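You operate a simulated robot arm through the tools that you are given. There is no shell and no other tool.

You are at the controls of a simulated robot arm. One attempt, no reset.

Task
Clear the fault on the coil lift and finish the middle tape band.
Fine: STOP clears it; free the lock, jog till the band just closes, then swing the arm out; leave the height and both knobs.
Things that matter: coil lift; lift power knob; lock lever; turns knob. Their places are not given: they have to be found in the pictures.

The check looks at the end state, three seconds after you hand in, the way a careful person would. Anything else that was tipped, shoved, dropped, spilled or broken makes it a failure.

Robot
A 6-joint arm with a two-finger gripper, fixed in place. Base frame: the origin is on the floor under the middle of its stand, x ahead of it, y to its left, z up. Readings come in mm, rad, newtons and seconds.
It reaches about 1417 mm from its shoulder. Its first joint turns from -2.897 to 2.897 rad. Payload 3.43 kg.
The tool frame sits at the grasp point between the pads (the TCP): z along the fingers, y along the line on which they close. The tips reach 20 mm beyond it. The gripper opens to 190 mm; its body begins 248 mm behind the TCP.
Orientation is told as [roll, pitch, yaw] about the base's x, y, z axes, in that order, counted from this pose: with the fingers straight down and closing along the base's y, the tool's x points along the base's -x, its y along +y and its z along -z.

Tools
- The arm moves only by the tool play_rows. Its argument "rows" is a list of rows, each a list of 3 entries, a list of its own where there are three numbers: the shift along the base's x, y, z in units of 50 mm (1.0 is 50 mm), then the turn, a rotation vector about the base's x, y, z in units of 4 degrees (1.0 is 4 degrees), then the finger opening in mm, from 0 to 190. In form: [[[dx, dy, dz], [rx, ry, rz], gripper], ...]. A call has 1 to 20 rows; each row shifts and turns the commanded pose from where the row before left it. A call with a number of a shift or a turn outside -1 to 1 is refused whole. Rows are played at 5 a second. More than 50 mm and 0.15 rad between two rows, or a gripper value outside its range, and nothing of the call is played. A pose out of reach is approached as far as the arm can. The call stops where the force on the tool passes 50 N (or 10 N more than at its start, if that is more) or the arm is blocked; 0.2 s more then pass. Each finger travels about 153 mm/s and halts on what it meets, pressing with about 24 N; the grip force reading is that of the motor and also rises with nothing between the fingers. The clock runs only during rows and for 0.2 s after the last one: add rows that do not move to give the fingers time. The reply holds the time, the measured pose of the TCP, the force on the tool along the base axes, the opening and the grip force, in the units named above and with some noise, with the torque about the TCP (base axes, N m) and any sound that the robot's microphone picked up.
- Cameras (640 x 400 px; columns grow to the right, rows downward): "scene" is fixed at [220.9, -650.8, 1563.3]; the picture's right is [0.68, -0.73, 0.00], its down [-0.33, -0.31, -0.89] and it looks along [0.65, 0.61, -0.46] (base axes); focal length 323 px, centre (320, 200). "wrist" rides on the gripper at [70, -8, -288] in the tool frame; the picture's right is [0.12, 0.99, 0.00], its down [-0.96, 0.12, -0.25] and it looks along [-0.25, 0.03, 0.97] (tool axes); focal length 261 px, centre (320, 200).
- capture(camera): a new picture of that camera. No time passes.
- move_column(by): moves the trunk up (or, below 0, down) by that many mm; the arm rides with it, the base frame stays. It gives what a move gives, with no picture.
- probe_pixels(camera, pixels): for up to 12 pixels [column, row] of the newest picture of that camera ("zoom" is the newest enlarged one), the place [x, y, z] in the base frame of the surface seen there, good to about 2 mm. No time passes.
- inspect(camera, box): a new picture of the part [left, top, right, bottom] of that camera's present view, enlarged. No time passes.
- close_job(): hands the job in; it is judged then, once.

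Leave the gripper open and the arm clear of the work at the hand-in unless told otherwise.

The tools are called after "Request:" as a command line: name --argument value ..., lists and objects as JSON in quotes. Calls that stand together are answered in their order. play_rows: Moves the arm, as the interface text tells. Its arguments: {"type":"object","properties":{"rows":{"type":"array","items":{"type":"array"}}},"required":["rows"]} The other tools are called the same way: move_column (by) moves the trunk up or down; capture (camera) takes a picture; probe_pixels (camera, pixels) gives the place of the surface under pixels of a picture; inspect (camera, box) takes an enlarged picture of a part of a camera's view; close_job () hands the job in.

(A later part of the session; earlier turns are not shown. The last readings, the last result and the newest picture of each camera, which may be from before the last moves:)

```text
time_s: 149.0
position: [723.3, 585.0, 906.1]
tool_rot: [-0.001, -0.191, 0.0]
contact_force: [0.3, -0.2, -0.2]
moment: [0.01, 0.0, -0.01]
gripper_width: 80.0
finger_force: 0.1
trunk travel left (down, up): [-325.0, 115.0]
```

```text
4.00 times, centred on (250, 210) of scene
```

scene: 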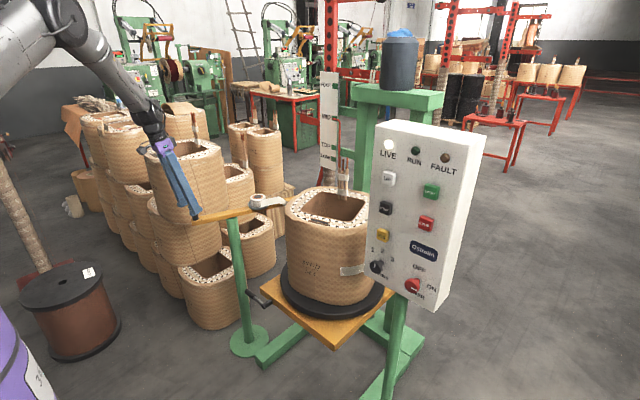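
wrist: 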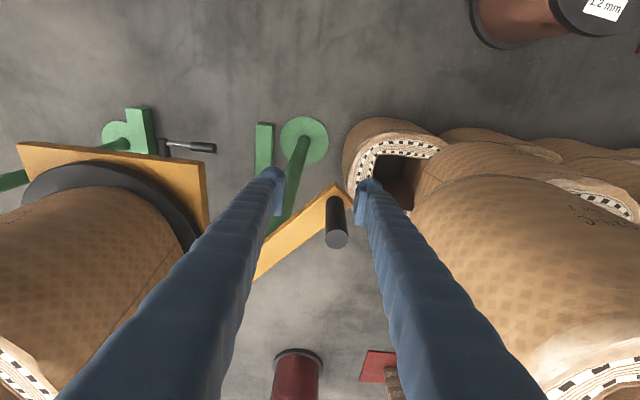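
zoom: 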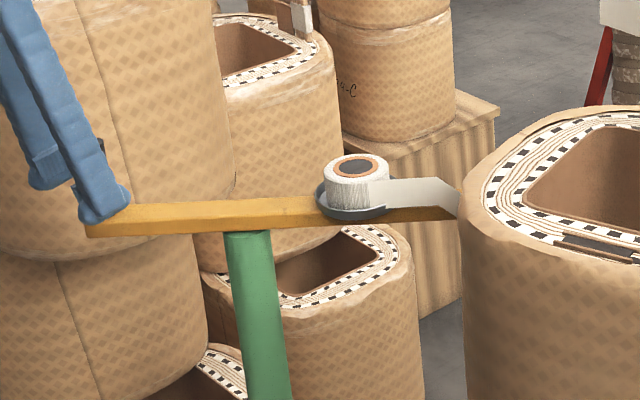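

The arm has settled at ≈43° in, handle at (759,608): the roller is at about (1116,275), against the coil at azimuth ≈79°. So that is the working "in" position. I lift off and look at the roller and coil from the +y side before jogging.

Request:
play_rows --rows '[[[0, 0, 0.9], [0, 0, 0], 80], [[0, 0, 0.9], [0, 0, 0], 80], [[0, 0, 0.9], [0, 0, 0], 80], [[0, 0, 0.9], [0, 0, 0], 80], [[0, 0, 0.9], [0, 0, 0], 80], [[0.3, -0.8, 0.3], [0, 0, 0], 120], [[0.3, -0.8, 0.3], [0, 0, 0], 190], [[0.3, -0.8, 0], [0, 0, 0], 190], [[0.3, -0.8, 0], [-0.98, 0, -0.19], 190], [[0.3, -0.8, 0], [-0.98, 0, -0.19], 190], [[0.3, -0.6, 0], [-0.98, 0, -0.19], 190], [[0.3, 0, 0], [-0.98, 0, -0.19], 190], [[0, 0, 0], [-0.98, 0, -0.19], 190], [[0, 0, 0], [-0.98, 0, -0.19], 190], [[0, 0, 0], [0, 0, 0], 190]]'

Request:
capture --camera "wrist"

Request:
capture --camera "scene"

```text
time_s: 152.2
position: [828.8, 358.7, 1161.6]
tool_rot: [-0.419, -0.191, 0.0]
contact_force: [-0.2, 0.3, 0.8]
moment: [-0.06, -0.03, 0.02]
gripper_width: 189.8
finger_force: 0.0
trunk travel left (down, up): [-325.0, 115.0]
```

```text
taken
```

wrist: 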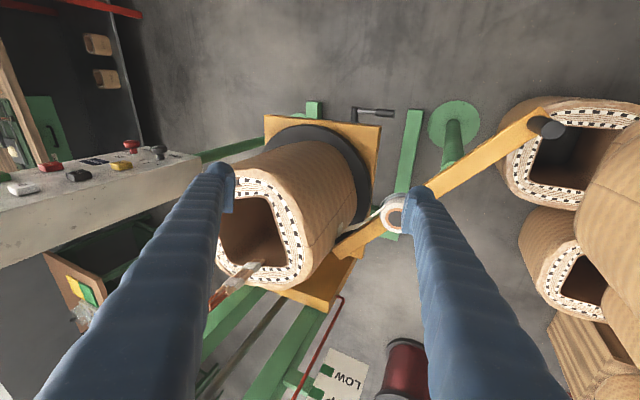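

```text
taken
```

scene: 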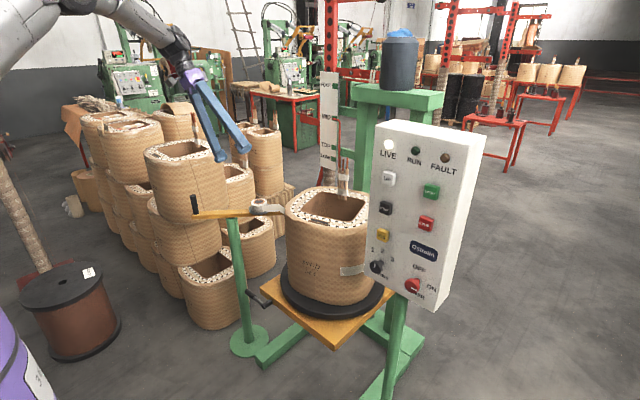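

The arm is in, its end against the coil at wrist (340,248). I zoom to see the roller, the tape and the band's end.

Request:
inspect --camera "wrist" --box '[290, 170, 420, 280]'

Request:
probe_pixels --camera "zoom" --pixels '[[215, 300], [235, 285], [260, 250], [290, 230], [180, 270], [200, 290], [330, 170]]'

```text
3.64 times, centred on (355, 225) of wrist
```

zoom: 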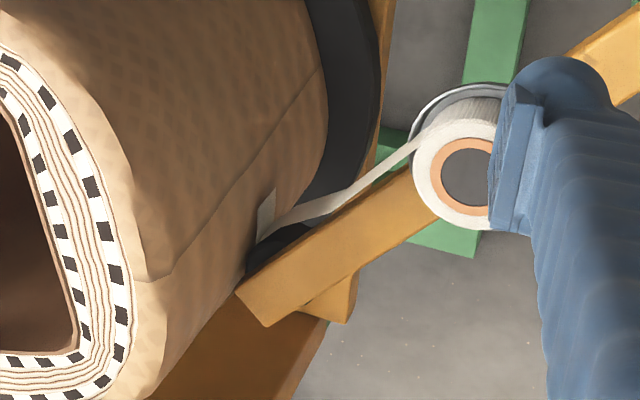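

```text
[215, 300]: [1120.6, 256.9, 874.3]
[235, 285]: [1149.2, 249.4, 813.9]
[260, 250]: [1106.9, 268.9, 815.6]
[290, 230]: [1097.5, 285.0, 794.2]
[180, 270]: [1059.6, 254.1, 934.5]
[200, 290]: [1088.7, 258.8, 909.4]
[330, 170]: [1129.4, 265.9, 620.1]
```

Now the strand runs from the roll tangentially onto the coil at the roller, right at the band's laid end (edge at zoom (268,205)). That's the proper working arrangement. The start must now come round from ≈226° to the roller at ≈79°, ≈147°. I return to JOG.

Request:
play_rows --rows '[[[0, -0.86, 0.12], [0.98, 0, 0.19], 100], [[0, -0.86, 0.12], [0.98, 0, 0.19], 60], [[0, -0.86, 0.12], [0.98, 0, 0.19], 0], [[0, -0.86, 0.12], [0.98, 0, 0.19], 0], [[0, -0.86, 0.12], [0.98, 0, 0.19], 0], [[0, -0.86, 0.12], [0.98, 0, 0.19], 0], [[0, -0.86, 0], [0, -1, 0], 0], [[0, -0.86, 0], [0, -1, 0], 0], [[0, -0.86, 0], [0, -1, 0], 0], [[0, -0.86, 0], [0, -1, 0], 0], [[0, -0.86, 0], [0, -1, 0], 0], [[0, -0.86, 0], [0, -1, 0], 0], [[0, -0.86, 0], [0, -1, 0], 0], [[0, -0.98, 0], [0, 0, 0], 0], [[0, 0, 0], [0, 0, 0], 0]]'

```text
time_s: 155.4
position: [823.6, -252.3, 1198.1]
tool_rot: [0.0, -0.683, 0.0]
contact_force: [0.5, -0.8, 0.1]
moment: [0.01, -0.01, 0.05]
gripper_width: 0.0
finger_force: 23.8
trunk travel left (down, up): [-325.0, 115.0]
```

Now descend to JOG standoff (x≈880, z≈1054).

Request:
play_rows --rows '[[[0.18, 0.03, -0.72], [0, 0, 0], 0], [[0.18, 0, -0.72], [0, 0, 0], 0], [[0.18, 0, -0.72], [0, 0, 0], 0], [[0.18, 0, -0.72], [0, 0, 0], 0], [[0.3, 0, 0], [0, 0, 0], 0], [[0.1, 0, 0], [0, 0, 0], 0], [[0, 0, 0], [0, 0, 0], 0]]'

Request:
inspect --camera "scene" --box '[240, 160, 400, 310]'

```text
time_s: 157.0
position: [884.1, -252.2, 1055.0]
tool_rot: [-0.001, -0.682, 0.0]
contact_force: [-0.8, 0.8, -1.1]
moment: [0.04, 0.03, 0.04]
gripper_width: 0.0
finger_force: 24.4
trunk travel left (down, up): [-325.0, 115.0]
```

```text
2.67 times, centred on (320, 235) of scene
```

zoom: 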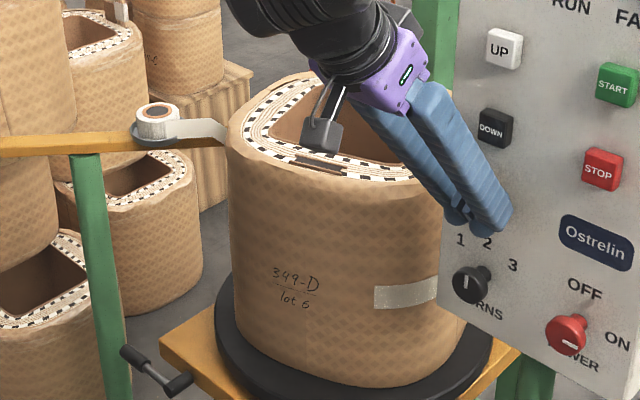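

At standoff with the arm in. I press JOG for 5 hold rows (≈25–30°), then check lamps, arm and start edge.

Request:
play_rows --rows '[[[0.08, 0, 0], [0, 0, 0], 0], [[0.1, 0, 0], [0, 0, 0], 0], [[0, 0, 0], [0, 0, 0], 0], [[0, 0, 0], [0, 0, 0], 0], [[0, 0, 0], [0, 0, 0], 0], [[0, 0, 0], [0, 0, 0], 0], [[0, 0, 0], [0, 0, 0], 0], [[-0.22, 0, 0], [0, 0, 0], 0], [[0, 0, 0], [0, 0, 0], 0]]'

Request:
inspect --camera "scene" --box '[240, 120, 460, 310]'

Request:
capture --camera "wrist"

```text
time_s: 159.0
position: [883.3, -250.5, 1053.0]
tool_rot: [-0.002, -0.681, 0.0]
contact_force: [0.2, -0.3, -0.1]
moment: [-0.01, -0.03, -0.01]
gripper_width: 0.0
finger_force: 34.4
trunk travel left (down, up): [-325.0, 115.0]
heard: click
```

```text
2.11 times, centred on (350, 215) of scene
```

zoom: 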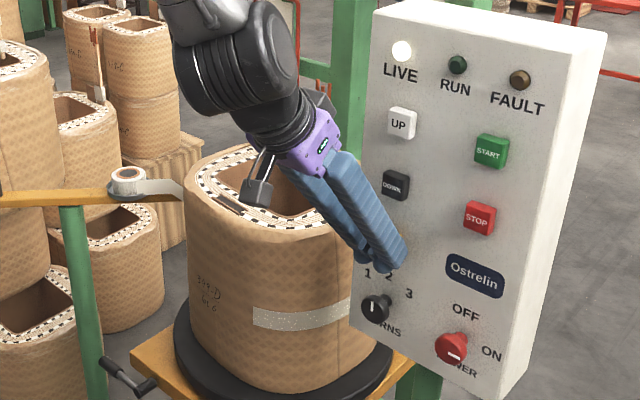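

```text
taken
```

wrist: 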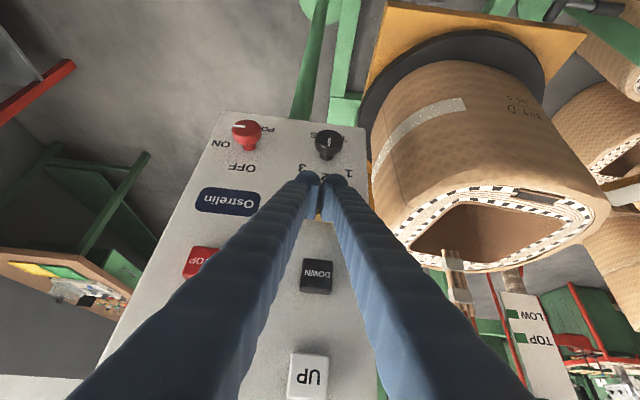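

No fault; the coil turned and the arm stayed in. I check from the +y side that tape is really going on.

Request:
play_rows --rows '[[[-0.5, 0, 0], [0, 0, 0], 0], [[-0.14, 0, 0.72], [0, 0, 0], 0], [[-0.14, 0, 0.72], [0, 0, 0], 0], [[-0.14, 0, 0.72], [0, 0, 0], 0], [[-0.14, 0, 0.72], [0, 0, 0], 0], [[0, 0.86, 0], [0, 1, 0], 0], [[0, 0.86, 0], [0, 1, 0], 0], [[0, 0.86, 0], [0, 1, 0], 0], [[0, 0.86, 0], [0, 1, 0], 0], [[0, 0.86, 0], [0, 1, 0], 60], [[0, 0.86, 0], [0, 1, 0], 100], [[0, 0.86, 0], [0, 1, 0], 150], [[0, 0.86, 0], [-0.98, 0, -0.19], 190], [[0, 0.86, 0], [-0.98, 0, -0.19], 190], [[0, 0.86, 0], [-0.98, 0, -0.19], 190], [[0, 0.86, 0], [-0.98, 0, -0.19], 190], [[0, 0.86, 0], [-0.98, 0, -0.19], 190], [[0, 0.86, 0], [-0.98, 0, -0.19], 190]]'

Request:
play_rows --rows '[[[0.6, 0.2, -0.5], [-0.98, 0, -0.19], 190], [[0.6, 0.2, -0.5], [-0.98, 0, -0.19], 190], [[0.6, 0.2, -0.4], [0, 0, 0.85], 190], [[0.6, 0.2, -0.2], [0, 0, 0.85], 190], [[0, 0, 0], [0, 0, 0], 190]]'

Request:
capture --camera "wrist"

Request:
inspect --camera "wrist" --box '[250, 80, 430, 280]'

```text
time_s: 162.8
position: [830.9, 310.2, 1192.5]
tool_rot: [-0.423, -0.191, 0.001]
contact_force: [-0.4, 1.3, -0.9]
moment: [-0.1, 0.02, -0.06]
gripper_width: 190.0
finger_force: 0.1
trunk travel left (down, up): [-325.0, 115.0]
```

```text
time_s: 164.0
position: [949.8, 347.7, 1114.9]
tool_rot: [-0.56, -0.193, 0.122]
contact_force: [0.1, 0.2, 0.6]
moment: [0.01, -0.03, 0.06]
gripper_width: 190.0
finger_force: 0.1
trunk travel left (down, up): [-325.0, 115.0]
```

```text
taken
```

wrist: 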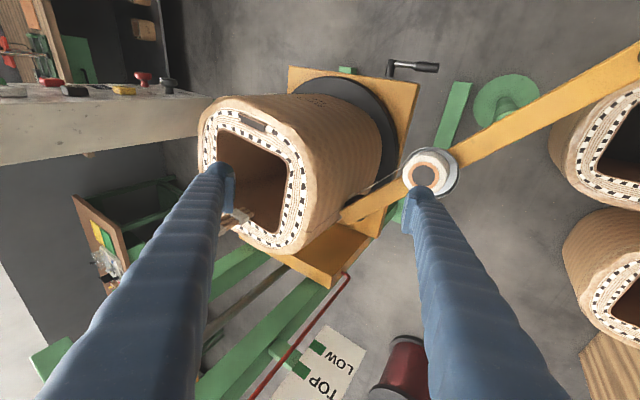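

```text
2.00 times, centred on (340, 180) of wrist
```

zoom: 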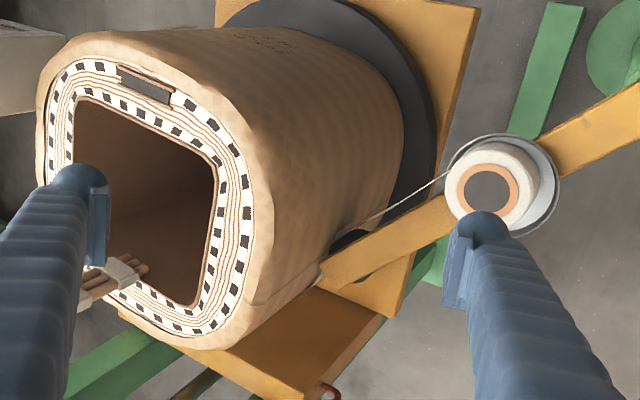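

I zoom on the roller contact at zoom (325,245).

Request:
inspect --camera "wrist" --box '[315, 175, 395, 245]'

Request:
probe_pixels --camera "zoom" --pixels '[[170, 260], [230, 230], [260, 200], [290, 190], [330, 180], [200, 300], [180, 330]]'

```text
5.71 times, centred on (355, 210) of wrist
```

zoom: 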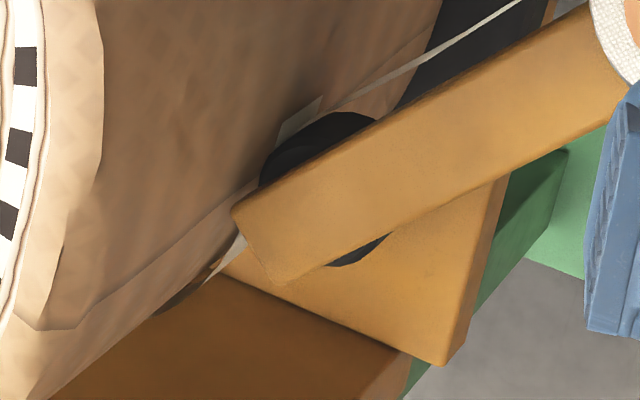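

```text
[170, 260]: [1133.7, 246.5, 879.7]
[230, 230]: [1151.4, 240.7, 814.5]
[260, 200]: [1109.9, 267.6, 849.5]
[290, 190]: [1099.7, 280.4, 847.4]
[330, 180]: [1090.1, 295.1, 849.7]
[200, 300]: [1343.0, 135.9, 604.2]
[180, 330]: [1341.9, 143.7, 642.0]
```

The tape is being laid: the band's end stays at the roller (edge at zoom (300,115)) and laid tape continues past it at (222,258). So now jogging closes the band. I go back to JOG.

Request:
play_rows --rows '[[[-0.6, -0.2, 0.4], [0, 0, -0.85], 100], [[-0.6, -0.2, 0.4], [0, 0, -0.85], 60], [[-0.6, -0.2, 0.4], [0.98, 0, 0.19], 0], [[-0.6, -0.2, 0.4], [0.98, 0, 0.19], 0], [[0, -0.86, 0], [0.98, 0, 0.19], 0], [[0, -0.86, 0], [0.98, 0, 0.19], 0], [[0, -0.86, 0], [0.98, 0, 0.19], 0], [[0, -0.86, 0], [0.98, 0, 0.19], 0], [[0, -0.86, 0], [0.98, 0, 0.19], 0], [[0, -0.86, 0], [0.98, 0, 0.19], 0], [[0, -0.86, 0], [0, -1, 0], 0], [[0, -0.86, 0], [0, -1, 0], 0], [[0, -0.86, 0], [0, -1, 0], 0], [[0, -0.86, 0], [0, -1, 0], 0], [[0, -0.86, 0], [0, -1, 0], 0], [[0, -0.86, 0], [0, -1, 0], 0], [[0, -0.86, 0], [0, -1, 0], 0], [[0, 0, 0], [0, 0, 0], 0]]'

Request:
play_rows --rows '[[[0.15, -0.02, -0.72], [0, 0, 0], 0], [[0.15, 0, -0.72], [0, 0, 0], 0], [[0.15, 0, -0.72], [0, 0, 0], 0], [[0.15, 0, -0.72], [0, 0, 0], 0], [[0.25, 0, 0], [0, 0, 0], 0], [[0.1, 0, 0], [0, 0, 0], 0], [[0, 0, 0], [0, 0, 0], 0]]'

Request:
inspect --camera "scene" --box '[270, 170, 390, 310]'

```text
time_s: 167.8
position: [832.6, -252.2, 1199.3]
tool_rot: [0.0, -0.681, -0.002]
contact_force: [0.2, -0.3, 0.3]
moment: [0.12, -0.01, 0.04]
gripper_width: 0.0
finger_force: 24.1
trunk travel left (down, up): [-325.0, 115.0]
```

```text
time_s: 169.4
position: [877.0, -252.4, 1051.1]
tool_rot: [0.0, -0.682, -0.001]
contact_force: [0.5, 0.1, 0.3]
moment: [0.02, -0.01, 0.02]
gripper_width: 0.4
finger_force: 23.8
trunk travel left (down, up): [-325.0, 115.0]
```

```text
2.86 times, centred on (330, 240) of scene
```

zoom: 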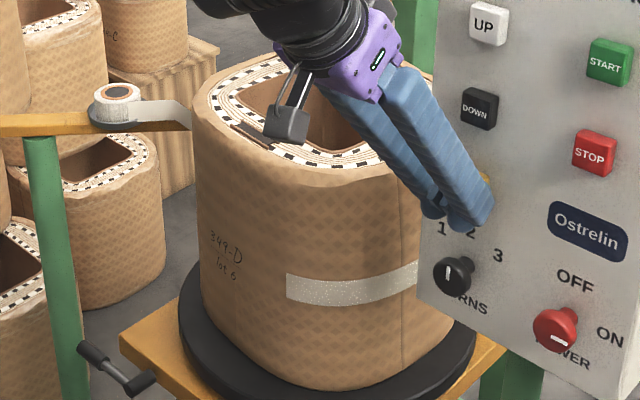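

I probe the start edge at zoom (286,288).

Request:
probe_pixels --camera "zoom" --pixels '[[278, 288], [284, 288], [290, 290], [296, 290]]'

```text
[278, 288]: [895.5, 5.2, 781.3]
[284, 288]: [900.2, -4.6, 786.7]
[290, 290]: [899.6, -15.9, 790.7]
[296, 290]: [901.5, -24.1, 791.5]
```

Start at ≈201.5°. About 121° to go. I hold JOG for 15 rows (≈68°).

Request:
play_rows --rows '[[[0.16, 0.04, 0.04], [0, 0, 0], 0], [[0.16, 0, 0], [0, 0, 0], 0], [[0, 0, 0], [0, 0, 0], 0], [[0, 0, 0], [0, 0, 0], 0], [[0, 0, 0], [0, 0, 0], 0], [[0, 0, 0], [0, 0, 0], 0], [[0, 0, 0], [0, 0, 0], 0], [[0, 0, 0], [0, 0, 0], 0], [[0, 0, 0], [0, 0, 0], 0], [[0, 0, 0], [0, 0, 0], 0], [[0, 0, 0], [0, 0, 0], 0], [[0, 0, 0], [0, 0, 0], 0], [[0, 0, 0], [0, 0, 0], 0], [[0, 0, 0], [0, 0, 0], 0], [[0, 0, 0], [0, 0, 0], 0], [[0, 0, 0], [0, 0, 0], 0], [[0, 0, 0], [0, 0, 0], 0], [[-0.3, 0, 0], [0, 0, 0], 0], [[0, 0, 0], [0, 0, 0], 0]]'

Request:
inspect --camera "scene" --box '[240, 120, 460, 310]'

Request:
inspect --camera "scene" --box '[270, 170, 390, 310]'

```text
time_s: 173.4
position: [876.8, -249.0, 1054.4]
tool_rot: [-0.002, -0.681, 0.002]
contact_force: [-0.7, -0.4, 0.0]
moment: [-0.01, -0.03, 0.0]
gripper_width: 0.0
finger_force: 34.5
trunk travel left (down, up): [-325.0, 115.0]
heard: click
```

```text
2.11 times, centred on (350, 215) of scene
```

zoom: 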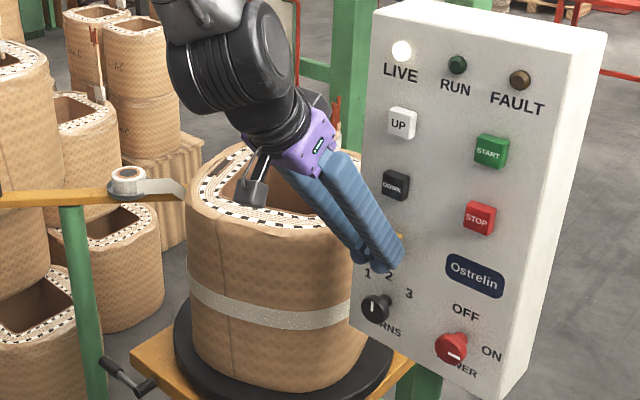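

```text
2.86 times, centred on (330, 240) of scene
```

zoom: 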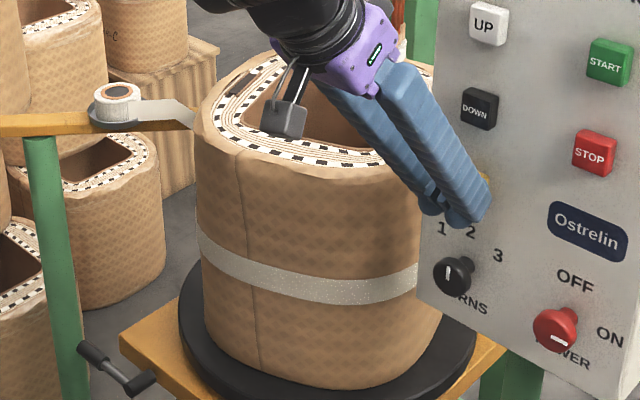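

I track rotation by the vertical seam (it trails the start by ≈48°). Probe it at band height.

Request:
probe_pixels --camera "zoom" --pixels '[[251, 265], [252, 280], [253, 300], [245, 200], [256, 330]]'

```text
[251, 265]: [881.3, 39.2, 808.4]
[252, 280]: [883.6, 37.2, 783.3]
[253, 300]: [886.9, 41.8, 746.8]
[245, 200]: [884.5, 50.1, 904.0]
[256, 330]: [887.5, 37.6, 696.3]
```

Seam at ≈186.5°, so start ≈138°. About 58° left. I jog 9 hold rows (≈43°), then inspect from the +y side.

Request:
play_rows --rows '[[[0.16, 0, 0], [0, 0, 0], 0], [[0.16, 0, 0], [0, 0, 0], 0], [[0, 0, 0], [0, 0, 0], 0], [[0, 0, 0], [0, 0, 0], 0], [[0, 0, 0], [0, 0, 0], 0], [[0, 0, 0], [0, 0, 0], 0], [[0, 0, 0], [0, 0, 0], 0], [[0, 0, 0], [0, 0, 0], 0], [[0, 0, 0], [0, 0, 0], 0], [[0, 0, 0], [0, 0, 0], 0], [[0, 0, 0], [0, 0, 0], 0], [[-0.3, 0, 0], [0, 0, 0], 0], [[0, 0, 0], [0, 0, 0], 0]]'

Request:
inspect --camera "scene" --box '[270, 170, 390, 310]'

Request:
play_rows --rows '[[[-0.4, 0, 0], [0, 0, 0], 0], [[-0.14, 0, 0.72], [0, 0, 0], 0], [[-0.14, 0, 0.72], [0, 0, 0], 0], [[-0.14, 0, 0.72], [0, 0, 0], 0], [[-0.1, 0, 0.72], [0, 0, 0], 0], [[0, 0.86, 0], [0, 1, 0], 0], [[0, 0.86, 0], [0, 1, 0], 0], [[0, 0.86, 0], [0, 1, 0], 0], [[0, 0.86, 0], [0, 1, 0], 0], [[0, 0.86, 0], [0, 1, 0], 60], [[0, 0.86, 0], [0, 1, 0], 100], [[0, 0.86, 0], [0, 1, 0], 150], [[0, 0.86, 0], [-0.98, 0, -0.19], 190], [[0, 0.86, 0], [-0.98, 0, -0.19], 190], [[0, 0.86, 0], [-0.98, 0, -0.19], 190], [[0, 0.86, 0], [-0.98, 0, -0.19], 190], [[0, 0.86, 0], [-0.98, 0, -0.19], 190], [[0, 0.86, 0], [-0.98, 0, -0.19], 190]]'

Request:
play_rows --rows '[[[0.6, 0.2, -0.5], [-0.98, 0, -0.19], 190], [[0.6, 0.2, -0.5], [-0.98, 0, -0.19], 190], [[0.6, 0.2, -0.4], [0, 0, 0.85], 190], [[0.6, 0.2, -0.2], [0, 0, 0.85], 190], [[0, 0, 0], [0, 0, 0], 190]]'

Request:
capture --camera "wrist"

Request:
inspect --camera "wrist" --box '[250, 80, 430, 280]'

```text
time_s: 176.2
position: [877.4, -248.5, 1054.9]
tool_rot: [-0.002, -0.681, 0.001]
contact_force: [0.1, 0.3, 0.8]
moment: [0.0, 0.0, 0.02]
gripper_width: 0.1
finger_force: 34.8
trunk travel left (down, up): [-325.0, 115.0]
heard: click
```

```text
2.86 times, centred on (330, 240) of scene
```

zoom: 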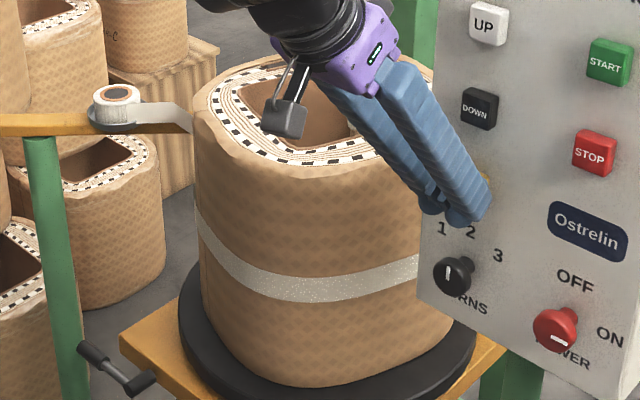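

```text
time_s: 180.0
position: [835.7, 311.7, 1197.7]
tool_rot: [-0.423, -0.192, 0.001]
contact_force: [0.5, -0.2, 0.1]
moment: [-0.16, -0.01, -0.05]
gripper_width: 189.9
finger_force: 0.0
trunk travel left (down, up): [-325.0, 115.0]
```

```text
time_s: 181.2
position: [948.9, 346.7, 1118.4]
tool_rot: [-0.56, -0.193, 0.121]
contact_force: [-0.7, 0.0, 0.7]
moment: [-0.04, -0.03, 0.0]
gripper_width: 189.8
finger_force: 0.0
out of reach, approached as far as the arm can: row 4
trunk travel left (down, up): [-325.0, 115.0]
```

```text
taken
```

wrist: 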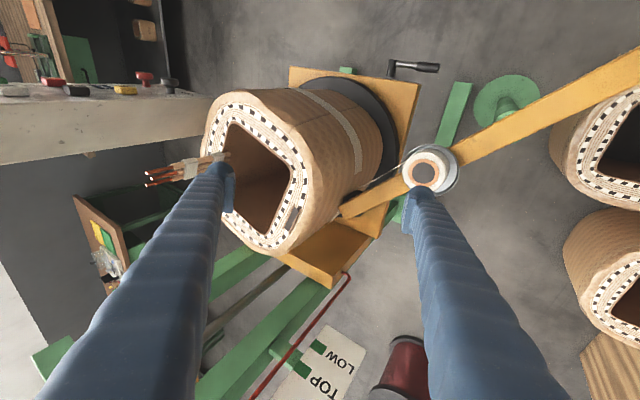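

```text
2.00 times, centred on (340, 180) of wrist
```

zoom: 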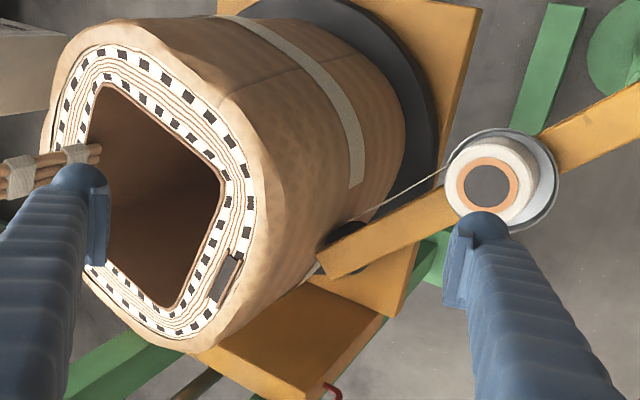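

The start edge is at zoom (355,186), approaching the roller. I zoom and probe.

Request:
inspect --camera "wrist" --box '[315, 155, 395, 235]'

Request:
probe_pixels --camera "zoom" --pixels '[[310, 110], [330, 110], [300, 140], [285, 160], [270, 200], [240, 230], [235, 290], [215, 320]]'

```text
5.00 times, centred on (355, 195) of wrist
```

zoom: 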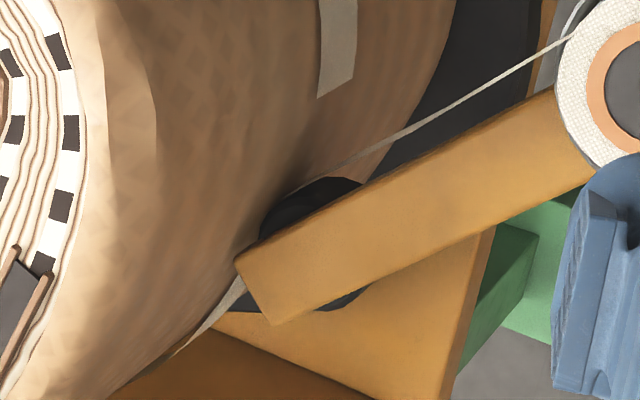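

```text
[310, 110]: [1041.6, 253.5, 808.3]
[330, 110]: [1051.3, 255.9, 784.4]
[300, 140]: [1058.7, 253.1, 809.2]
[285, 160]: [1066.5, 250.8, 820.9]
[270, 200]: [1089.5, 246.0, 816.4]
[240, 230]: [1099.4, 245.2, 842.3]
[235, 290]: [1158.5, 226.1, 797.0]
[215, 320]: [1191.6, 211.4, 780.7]
```

The start edge is at ≈102°, and the strand meets the coil at the roller at ≈82–84°; laid tape shows beyond at (1158,226). About 20° remain. My presses follow ≈2°+4° per hold row, so 4 hold rows give ≈18°. Back to JOG.

Request:
play_rows --rows '[[[-0.6, -0.2, 0.4], [0, 0, -0.85], 100], [[-0.6, -0.2, 0.4], [0, 0, -0.85], 60], [[-0.6, -0.2, 0.4], [0.98, 0, 0.19], 0], [[-0.6, -0.2, 0.4], [0.98, 0, 0.19], 0], [[0, -0.86, 0], [0.98, 0, 0.19], 0], [[0, -0.86, 0], [0.98, 0, 0.19], 0], [[0, -0.86, 0], [0.98, 0, 0.19], 0], [[0, -0.86, 0], [0.98, 0, 0.19], 0], [[0, -0.86, 0], [0.98, 0, 0.19], 0], [[0, -0.86, 0], [0.98, 0, 0.19], 0], [[0, -0.86, 0], [0, -1, 0], 0], [[0, -0.86, 0], [0, -1, 0], 0], [[0, -0.86, 0], [0, -1, 0], 0], [[0, -0.86, 0], [0, -1, 0], 0], [[0, -0.86, 0], [0, -1, 0], 0], [[0, -0.86, 0], [0, -1, 0], 0], [[0, -0.86, 0], [0, -1, 0], 0], [[0, 0, 0], [0, 0, 0], 0]]'

Request:
play_rows --rows '[[[0.15, -0.02, -0.72], [0, 0, 0], 0], [[0.15, 0, -0.72], [0, 0, 0], 0], [[0.15, 0, -0.72], [0, 0, 0], 0], [[0.15, 0, -0.72], [0, 0, 0], 0], [[0.25, 0, 0], [0, 0, 0], 0], [[0.1, 0, 0], [0, 0, 0], 0], [[0, 0, 0], [0, 0, 0], 0]]'

```text
time_s: 185.0
position: [829.3, -251.7, 1199.7]
tool_rot: [0.001, -0.68, 0.0]
contact_force: [-0.4, -0.3, -1.2]
moment: [0.05, 0.03, 0.04]
gripper_width: 0.1
finger_force: 24.1
trunk travel left (down, up): [-325.0, 115.0]
```

```text
time_s: 186.6
position: [875.7, -254.0, 1055.9]
tool_rot: [0.0, -0.681, 0.001]
contact_force: [0.0, -0.2, 0.4]
moment: [0.0, -0.02, 0.01]
gripper_width: 0.1
finger_force: 24.1
trunk travel left (down, up): [-325.0, 115.0]
```

At JOG standoff (875.7,-254,1056). Press with 4 hold rows, then retract to the view.

Request:
play_rows --rows '[[[0.18, 0.06, -0.02], [0, 0, 0], 0], [[0.17, 0, 0], [0, 0, 0], 0], [[0, 0, 0], [0, 0, 0], 0], [[0, 0, 0], [0, 0, 0], 0], [[0, 0, 0], [0, 0, 0], 0], [[0, 0, 0], [0, 0, 0], 0], [[-0.3, 0, 0], [0, 0, 0], 0], [[0, 0, 0], [0, 0, 0], 0]]'

Request:
play_rows --rows '[[[-0.4, 0, 0], [0, 0, 0], 0], [[-0.14, 0, 0.72], [0, 0, 0], 0], [[-0.14, 0, 0.72], [0, 0, 0], 0], [[-0.14, 0, 0.72], [0, 0, 0], 0], [[-0.1, 0, 0.72], [0, 0, 0], 0], [[0, 0.86, 0], [0, 1, 0], 0], [[0, 0.86, 0], [0, 1, 0], 0], [[0, 0.86, 0], [0, 1, 0], 0], [[0, 0.86, 0], [0, 1, 0], 0], [[0, 0.86, 0], [0, 1, 0], 60], [[0, 0.86, 0], [0, 1, 0], 100], [[0, 0.86, 0], [0, 1, 0], 150], [[0, 0.86, 0], [-0.98, 0, -0.19], 190], [[0, 0.86, 0], [-0.98, 0, -0.19], 190], [[0, 0.86, 0], [-0.98, 0, -0.19], 190], [[0, 0.86, 0], [-0.98, 0, -0.19], 190], [[0, 0.86, 0], [-0.98, 0, -0.19], 190], [[0, 0.86, 0], [-0.98, 0, -0.19], 190]]'

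Request:
play_rows --rows '[[[0.6, 0.2, -0.5], [-0.98, 0, -0.19], 190], [[0.6, 0.2, -0.5], [-0.98, 0, -0.19], 190], [[0.6, 0.2, -0.4], [0, 0, 0.85], 190], [[0.5, 0.2, -0.2], [0, 0, 0.85], 190], [[0, 0, 0], [0, 0, 0], 190]]'

Request:
capture --camera "wrist"

Request:
inspect --camera "wrist" --box '[315, 155, 395, 235]'

Request:
probe_pixels --camera "zoom" --pixels '[[310, 110], [330, 110], [300, 140], [290, 170], [310, 160], [270, 190], [235, 290], [215, 320]]'

```text
time_s: 188.4
position: [878.5, -250.1, 1054.7]
tool_rot: [-0.001, -0.681, 0.0]
contact_force: [-0.1, -0.7, 1.0]
moment: [0.03, 0.02, -0.01]
gripper_width: 0.3
finger_force: 34.7
trunk travel left (down, up): [-325.0, 115.0]
heard: click
```

```text
time_s: 192.2
position: [833.5, 312.0, 1196.9]
tool_rot: [-0.423, -0.193, 0.001]
contact_force: [0.5, 1.2, -0.3]
moment: [-0.2, 0.02, -0.04]
gripper_width: 190.1
finger_force: 0.0
trunk travel left (down, up): [-325.0, 115.0]
```

```text
time_s: 193.4
position: [946.2, 353.0, 1116.6]
tool_rot: [-0.559, -0.193, 0.121]
contact_force: [-0.1, -0.4, 1.0]
moment: [0.01, -0.04, 0.02]
gripper_width: 190.1
finger_force: 0.0
trunk travel left (down, up): [-325.0, 115.0]
```

```text
taken
```

wrist: 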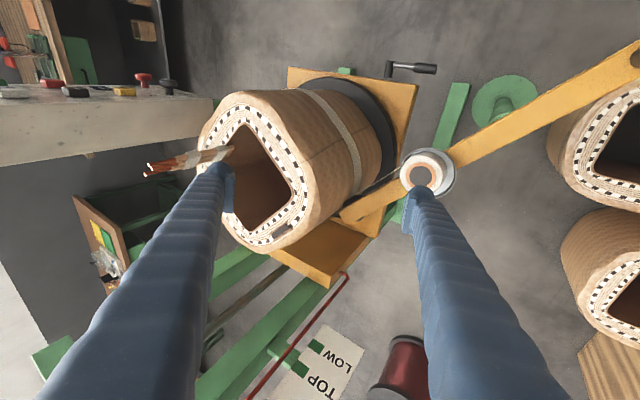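

```text
5.00 times, centred on (355, 195) of wrist
```

zoom: 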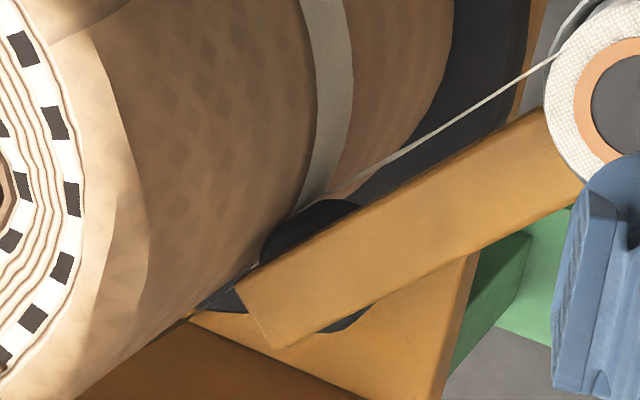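

```text
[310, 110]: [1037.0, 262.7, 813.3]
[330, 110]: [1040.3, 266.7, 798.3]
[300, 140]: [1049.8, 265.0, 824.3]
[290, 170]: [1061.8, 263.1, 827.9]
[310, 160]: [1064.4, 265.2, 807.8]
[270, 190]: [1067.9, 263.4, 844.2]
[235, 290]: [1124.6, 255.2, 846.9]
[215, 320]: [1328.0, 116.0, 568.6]
```

The band now runs right up to the roller at zoom (295,212). I zoom in closer to see whether the start edge has met the laid end.

Request:
inspect --camera "wrist" --box '[328, 178, 378, 222]'

Request:
probe_pixels --camera "zoom" --pixels '[[290, 110], [280, 150], [260, 190], [245, 215], [300, 170], [200, 260], [110, 330], [150, 290]]'

```text
9.09 times, centred on (353, 200) of wrist
```

zoom: 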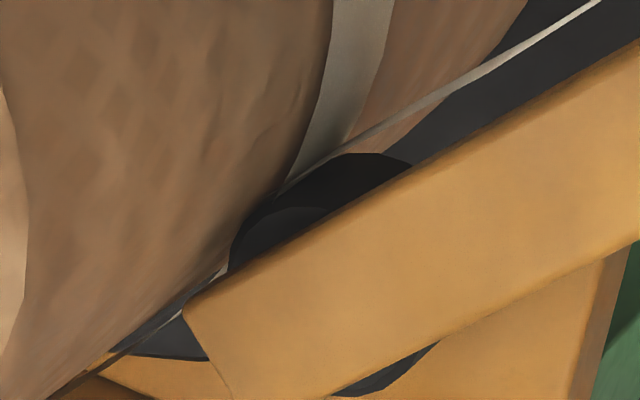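

```text
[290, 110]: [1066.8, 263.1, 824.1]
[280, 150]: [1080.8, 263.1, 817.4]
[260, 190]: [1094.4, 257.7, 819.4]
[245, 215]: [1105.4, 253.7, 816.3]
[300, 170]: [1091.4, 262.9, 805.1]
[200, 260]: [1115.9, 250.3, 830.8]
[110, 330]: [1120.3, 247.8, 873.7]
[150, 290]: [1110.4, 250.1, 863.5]
```

The start edge is now at or under the roller. I measure the exact rotation via the slot on the coil's top to know how close it is.

Request:
inspect --camera "wrist" --box '[250, 190, 320, 260]'

Request:
probe_pixels --camera "zoom" --pixels '[[340, 180], [320, 210], [290, 240], [250, 270], [230, 290]]'

```text
5.71 times, centred on (285, 225) of wrist
```

zoom: 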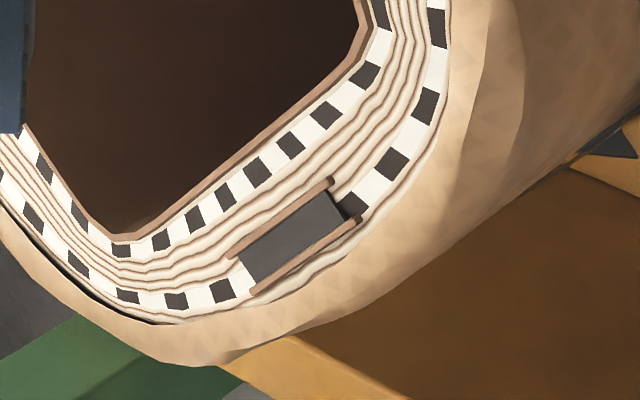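

```text
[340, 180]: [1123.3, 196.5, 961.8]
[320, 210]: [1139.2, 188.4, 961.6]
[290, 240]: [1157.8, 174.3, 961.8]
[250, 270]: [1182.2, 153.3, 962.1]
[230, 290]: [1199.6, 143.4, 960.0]
```

Slot says start ≈82°, while the roller's contact is at ≈80–82°: within a degree or two of closing. One short tap (≈5–6°) should close it with a small overlap. Back to JOG.

Request:
play_rows --rows '[[[-0.6, -0.2, 0.4], [0, 0, -0.85], 100], [[-0.6, -0.2, 0.4], [0, 0, -0.85], 60], [[-0.6, -0.2, 0.4], [0.98, 0, 0.19], 0], [[-0.5, -0.2, 0.4], [0.98, 0, 0.19], 0], [[0, -0.86, 0], [0.98, 0, 0.19], 0], [[0, -0.86, 0], [0.98, 0, 0.19], 0], [[0, -0.86, 0], [0.98, 0, 0.19], 0], [[0, -0.86, 0], [0.98, 0, 0.19], 0], [[0, -0.86, 0], [0.98, 0, 0.19], 0], [[0, -0.86, 0], [0.98, 0, 0.19], 0], [[0, -0.86, 0], [0, -1, 0], 0], [[0, -0.86, 0], [0, -1, 0], 0], [[0, -0.86, 0], [0, -1, 0], 0], [[0, -0.86, 0], [0, -1, 0], 0], [[0, -0.86, 0], [0, -1, 0], 0], [[0, -0.86, 0], [0, -1, 0], 0], [[0, -0.86, 0], [0, -1, 0], 0], [[0, 0, 0], [0, 0, 0], 0]]'

Request:
play_rows --rows '[[[0.15, -0.02, -0.72], [0, 0, 0], 0], [[0.15, 0, -0.72], [0, 0, 0], 0], [[0.15, 0, -0.72], [0, 0, 0], 0], [[0.15, 0, -0.72], [0, 0, 0], 0], [[0.25, 0, 0], [0, 0, 0], 0], [[0.1, 0, 0], [0, 0, 0], 0], [[0, 0, 0], [0, 0, 0], 0]]'

```text
time_s: 197.2
position: [833.8, -247.7, 1196.1]
tool_rot: [0.0, -0.679, 0.001]
contact_force: [0.3, 0.4, -0.2]
moment: [0.02, 0.01, 0.01]
gripper_width: 0.0
finger_force: 23.9
trunk travel left (down, up): [-325.0, 115.0]
```

```text
time_s: 198.8
position: [880.3, -252.6, 1054.9]
tool_rot: [-0.002, -0.683, -0.001]
contact_force: [0.5, -0.4, 0.1]
moment: [-0.02, 0.0, 0.01]
gripper_width: 0.1
finger_force: 24.2
trunk travel left (down, up): [-325.0, 115.0]
```

I give a single quick tap (press and immediate release).

Request:
play_rows --rows '[[[0.12, 0.04, 0], [0, 0, 0], 0], [[0.14, 0, 0], [0, 0, 0], 0], [[-0.3, 0, 0], [0, 0, 0], 0], [[0, 0, 0], [0, 0, 0], 0]]'

Request:
inspect --camera "scene" --box '[240, 120, 460, 310]'

Request:
play_rows --rows '[[[-0.4, 0, 0], [0, 0, 0], 0], [[-0.14, 0, 0.72], [0, 0, 0], 0], [[-0.14, 0, 0.72], [0, 0, 0], 0], [[-0.14, 0, 0.72], [0, 0, 0], 0], [[-0.1, 0, 0.72], [0, 0, 0], 0], [[0, 0.86, 0], [0, 1, 0], 0], [[0, 0.86, 0], [0, 1, 0], 0], [[0, 0.86, 0], [0, 1, 0], 0], [[0, 0.86, 0], [0, 1, 0], 0], [[0, 0.86, 0], [0, 1, 0], 60], [[0, 0.86, 0], [0, 1, 0], 100], [[0, 0.86, 0], [0, 1, 0], 150], [[0, 0.86, 0], [-0.98, 0, -0.19], 190], [[0, 0.86, 0], [-0.98, 0, -0.19], 190], [[0, 0.86, 0], [-0.98, 0, -0.19], 190], [[0, 0.86, 0], [-0.98, 0, -0.19], 190], [[0, 0.86, 0], [-0.98, 0, -0.19], 190], [[0, 0.86, 0], [-0.98, 0, -0.19], 190]]'

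Request:
play_rows --rows '[[[0.6, 0.2, -0.5], [-0.98, 0, -0.19], 190], [[0.6, 0.2, -0.5], [-0.98, 0, -0.19], 190], [[0.6, 0.2, -0.4], [0, 0, 0.85], 190], [[0.5, 0.2, -0.2], [0, 0, 0.85], 190], [[0, 0, 0], [0, 0, 0], 190]]'

Request:
capture --camera "wrist"

Request:
inspect --camera "wrist" --box '[315, 155, 395, 235]'

```text
time_s: 199.8
position: [878.2, -248.9, 1053.3]
tool_rot: [-0.001, -0.681, 0.0]
contact_force: [0.0, -0.6, -0.1]
moment: [-0.01, 0.04, 0.02]
gripper_width: 0.0
finger_force: 34.1
trunk travel left (down, up): [-325.0, 115.0]
heard: click
```

```text
2.11 times, centred on (350, 215) of scene
```

zoom: 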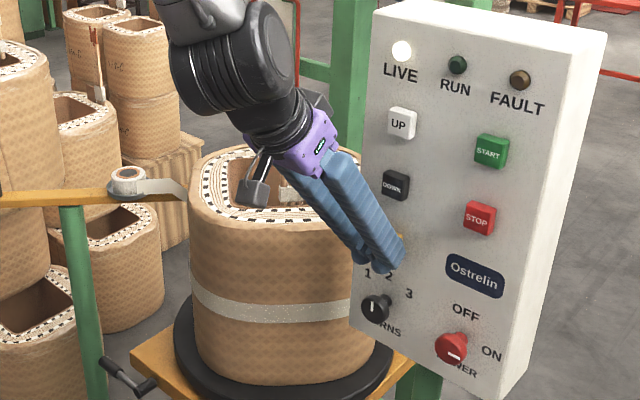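

```text
time_s: 203.6
position: [836.7, 310.8, 1193.9]
tool_rot: [-0.422, -0.191, 0.002]
contact_force: [1.0, 0.5, -0.7]
moment: [-0.18, 0.0, -0.03]
gripper_width: 189.8
finger_force: 0.1
trunk travel left (down, up): [-325.0, 115.0]
```

```text
time_s: 204.8
position: [949.2, 349.6, 1117.3]
tool_rot: [-0.559, -0.191, 0.118]
contact_force: [-0.3, 0.0, 0.7]
moment: [0.08, 0.0, 0.04]
gripper_width: 190.2
finger_force: 0.0
trunk travel left (down, up): [-325.0, 115.0]
```

```text
taken
```

wrist: 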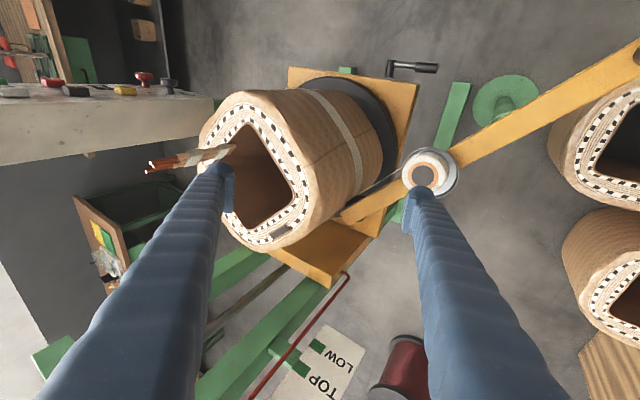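

```text
5.00 times, centred on (355, 195) of wrist
```

zoom: 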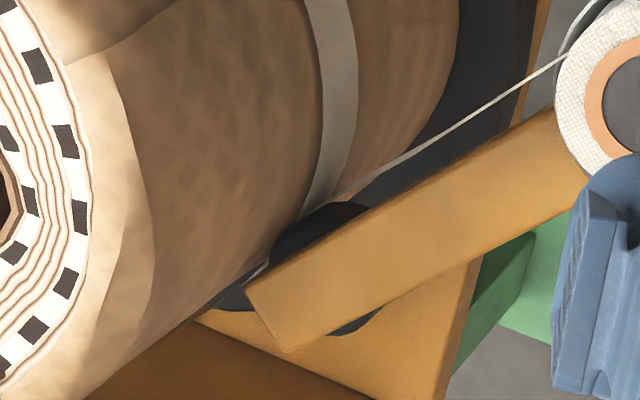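

The band reaches the roller and the seam line in the picture has advanced. I measure the slot again for the actual turn.

Request:
inspect --camera "wrist" --box '[250, 190, 320, 260]'

Request:
probe_pixels --camera "zoom" --pixels '[[330, 205], [310, 218], [290, 230], [270, 245], [250, 258], [355, 180], [220, 275]]'

Request:
inspect --camera "wrist" --box '[328, 178, 378, 222]'

```text
5.71 times, centred on (285, 225) of wrist
```

zoom: 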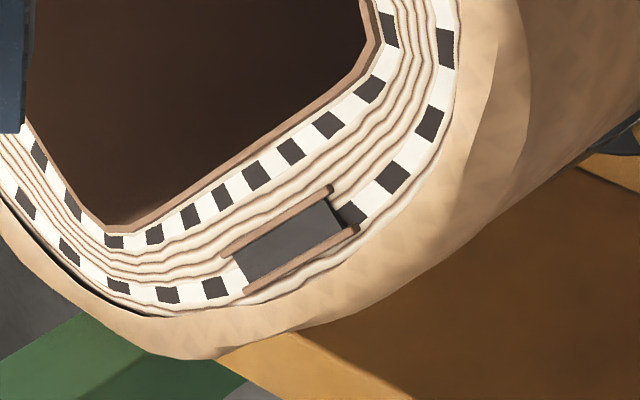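

```text
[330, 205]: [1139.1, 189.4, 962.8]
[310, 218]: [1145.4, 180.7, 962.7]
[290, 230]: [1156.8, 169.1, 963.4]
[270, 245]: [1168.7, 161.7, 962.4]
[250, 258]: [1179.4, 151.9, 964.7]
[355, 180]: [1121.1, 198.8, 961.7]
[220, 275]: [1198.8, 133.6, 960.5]
```

```text
9.09 times, centred on (353, 200) of wrist
```

zoom: 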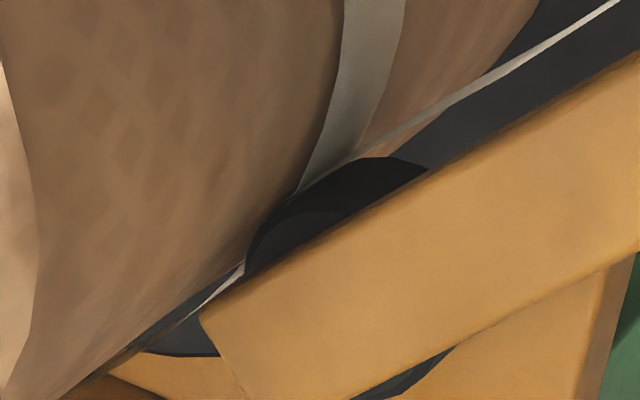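

The tap gave ≈4°: start ≈77–78°, a few degrees past the roller contact. Now I swing the arm out and inspect the junction; if any gap remains I can swing in and tap again. I straighten the tool and go above the handle (759,608).

Request:
play_rows --rows '[[[-0.6, 0, 0.3], [0, 0, -0.85], 120], [[-0.6, 0, 0.3], [0, 0, -0.85], 80], [[-0.6, 0, 0.3], [0.98, 0, 0.19], 80], [[-0.6, 0, 0.3], [0.98, 0, 0.19], 80], [[-0.25, 0.8, 0], [0.98, 0, 0.19], 80], [[-0.25, 0.8, 0], [0.98, 0, 0.19], 80], [[-0.25, 0.8, 0], [0.98, 0, 0.19], 80], [[-0.25, 0.8, 0], [0.98, 0, 0.19], 80], [[-0.2, 0.8, 0], [0.98, 0, 0.19], 80], [[-0.2, 0.8, 0], [0.98, 0, 0.19], 80], [[0, 0, 0], [0, 0, 0], 80]]'

Request:
capture --camera "wrist"

```text
time_s: 207.2
position: [757.5, 589.0, 1175.9]
tool_rot: [0.0, -0.194, 0.0]
contact_force: [-0.4, -0.3, -0.3]
moment: [-0.05, 0.01, 0.01]
gripper_width: 80.0
finger_force: 0.0
trunk travel left (down, up): [-325.0, 115.0]
```

```text
taken
```

wrist: 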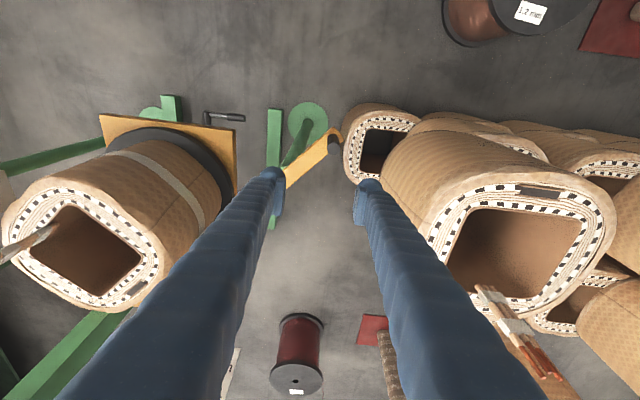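

I probe the handle top to align before descending.

Request:
probe_pixels --camera "wrist" --pixels '[[336, 148], [334, 140], [338, 152], [330, 150], [310, 160]]'

```text
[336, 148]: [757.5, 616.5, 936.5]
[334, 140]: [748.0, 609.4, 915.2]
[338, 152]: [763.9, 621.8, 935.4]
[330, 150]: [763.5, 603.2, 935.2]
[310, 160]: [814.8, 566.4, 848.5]
```

Handle top centre ≈(759,611). I shift to y≈602 and descend to z≈908 straddling it.

Request:
play_rows --rows '[[[0.03, 0.25, -0.8], [0, 0, 0], 80], [[0, 0, -0.9], [0, 0, 0], 80], [[0, 0, -0.9], [0, 0, 0], 80], [[0, 0, -0.9], [0, 0, 0], 80], [[0, 0, -0.9], [0, 0, 0], 80], [[0, 0, -0.9], [0, 0, 0], 80], [[0, 0, 0], [0, 0, 0], 80]]'

Request:
inspect --camera "wrist" --box '[240, 100, 420, 260]'

```text
time_s: 208.8
position: [756.5, 604.8, 913.6]
tool_rot: [-0.002, -0.191, 0.0]
contact_force: [-0.3, -0.6, -0.4]
moment: [-0.04, 0.0, -0.02]
gripper_width: 80.0
finger_force: 0.1
trunk travel left (down, up): [-325.0, 115.0]
```

```text
2.50 times, centred on (330, 180) of wrist
```

zoom: 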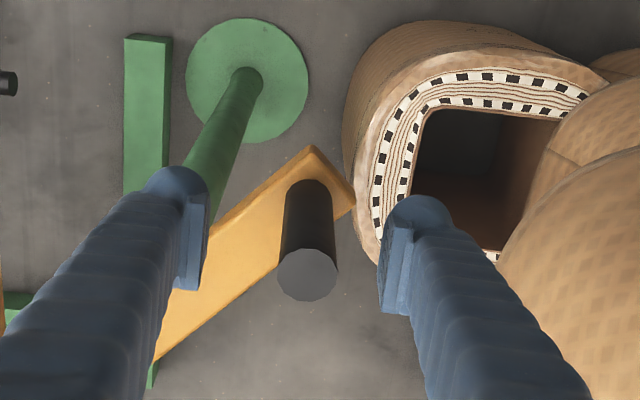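

The handle is between the pads. I push it -y along its arc with the +y-side finger, in small steps, toward the outward rest.

Request:
play_rows --rows '[[[0, -0.25, 0], [0, 0, 0], 80], [[0, -0.2, 0], [0, 0, 0], 80], [[-0.1, -0.13, 0], [0, 0, 0], 80], [[-0.1, -0.13, 0], [0, 0, 0], 80], [[-0.1, -0.13, 0], [0, 0, 0], 80], [[-0.08, -0.13, 0], [0, 0, 0], 80], [[-0.08, -0.13, 0], [0, 0, 0], 80], [[-0.06, -0.13, 0], [0, 0, 0], 80], [[-0.06, -0.13, 0], [0, 0, 0], 80], [[-0.05, -0.13, 0], [0, 0, 0], 80], [[0, 0, 0], [0, 0, 0], 80]]'

Request:
capture --camera "wrist"

Request:
capture --camera "scene"

```text
time_s: 211.2
position: [728.3, 528.6, 913.6]
tool_rot: [0.001, -0.192, 0.001]
contact_force: [0.5, 0.5, 0.5]
moment: [0.01, 0.02, 0.01]
gripper_width: 80.0
finger_force: 0.1
trunk travel left (down, up): [-325.0, 115.0]
```

```text
taken
```

wrist: 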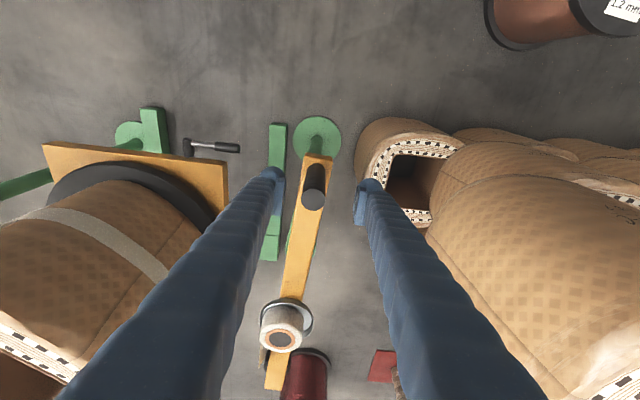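

```text
taken
```

scene: 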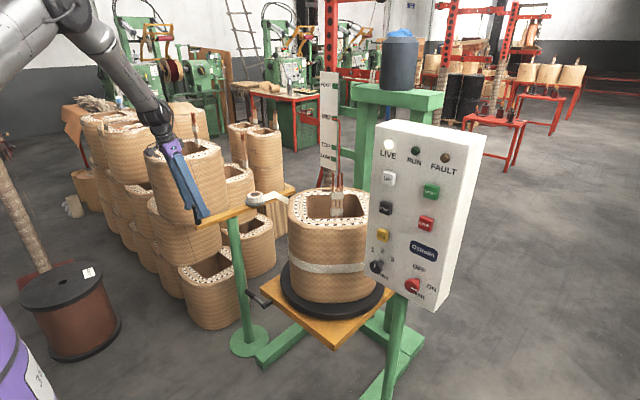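

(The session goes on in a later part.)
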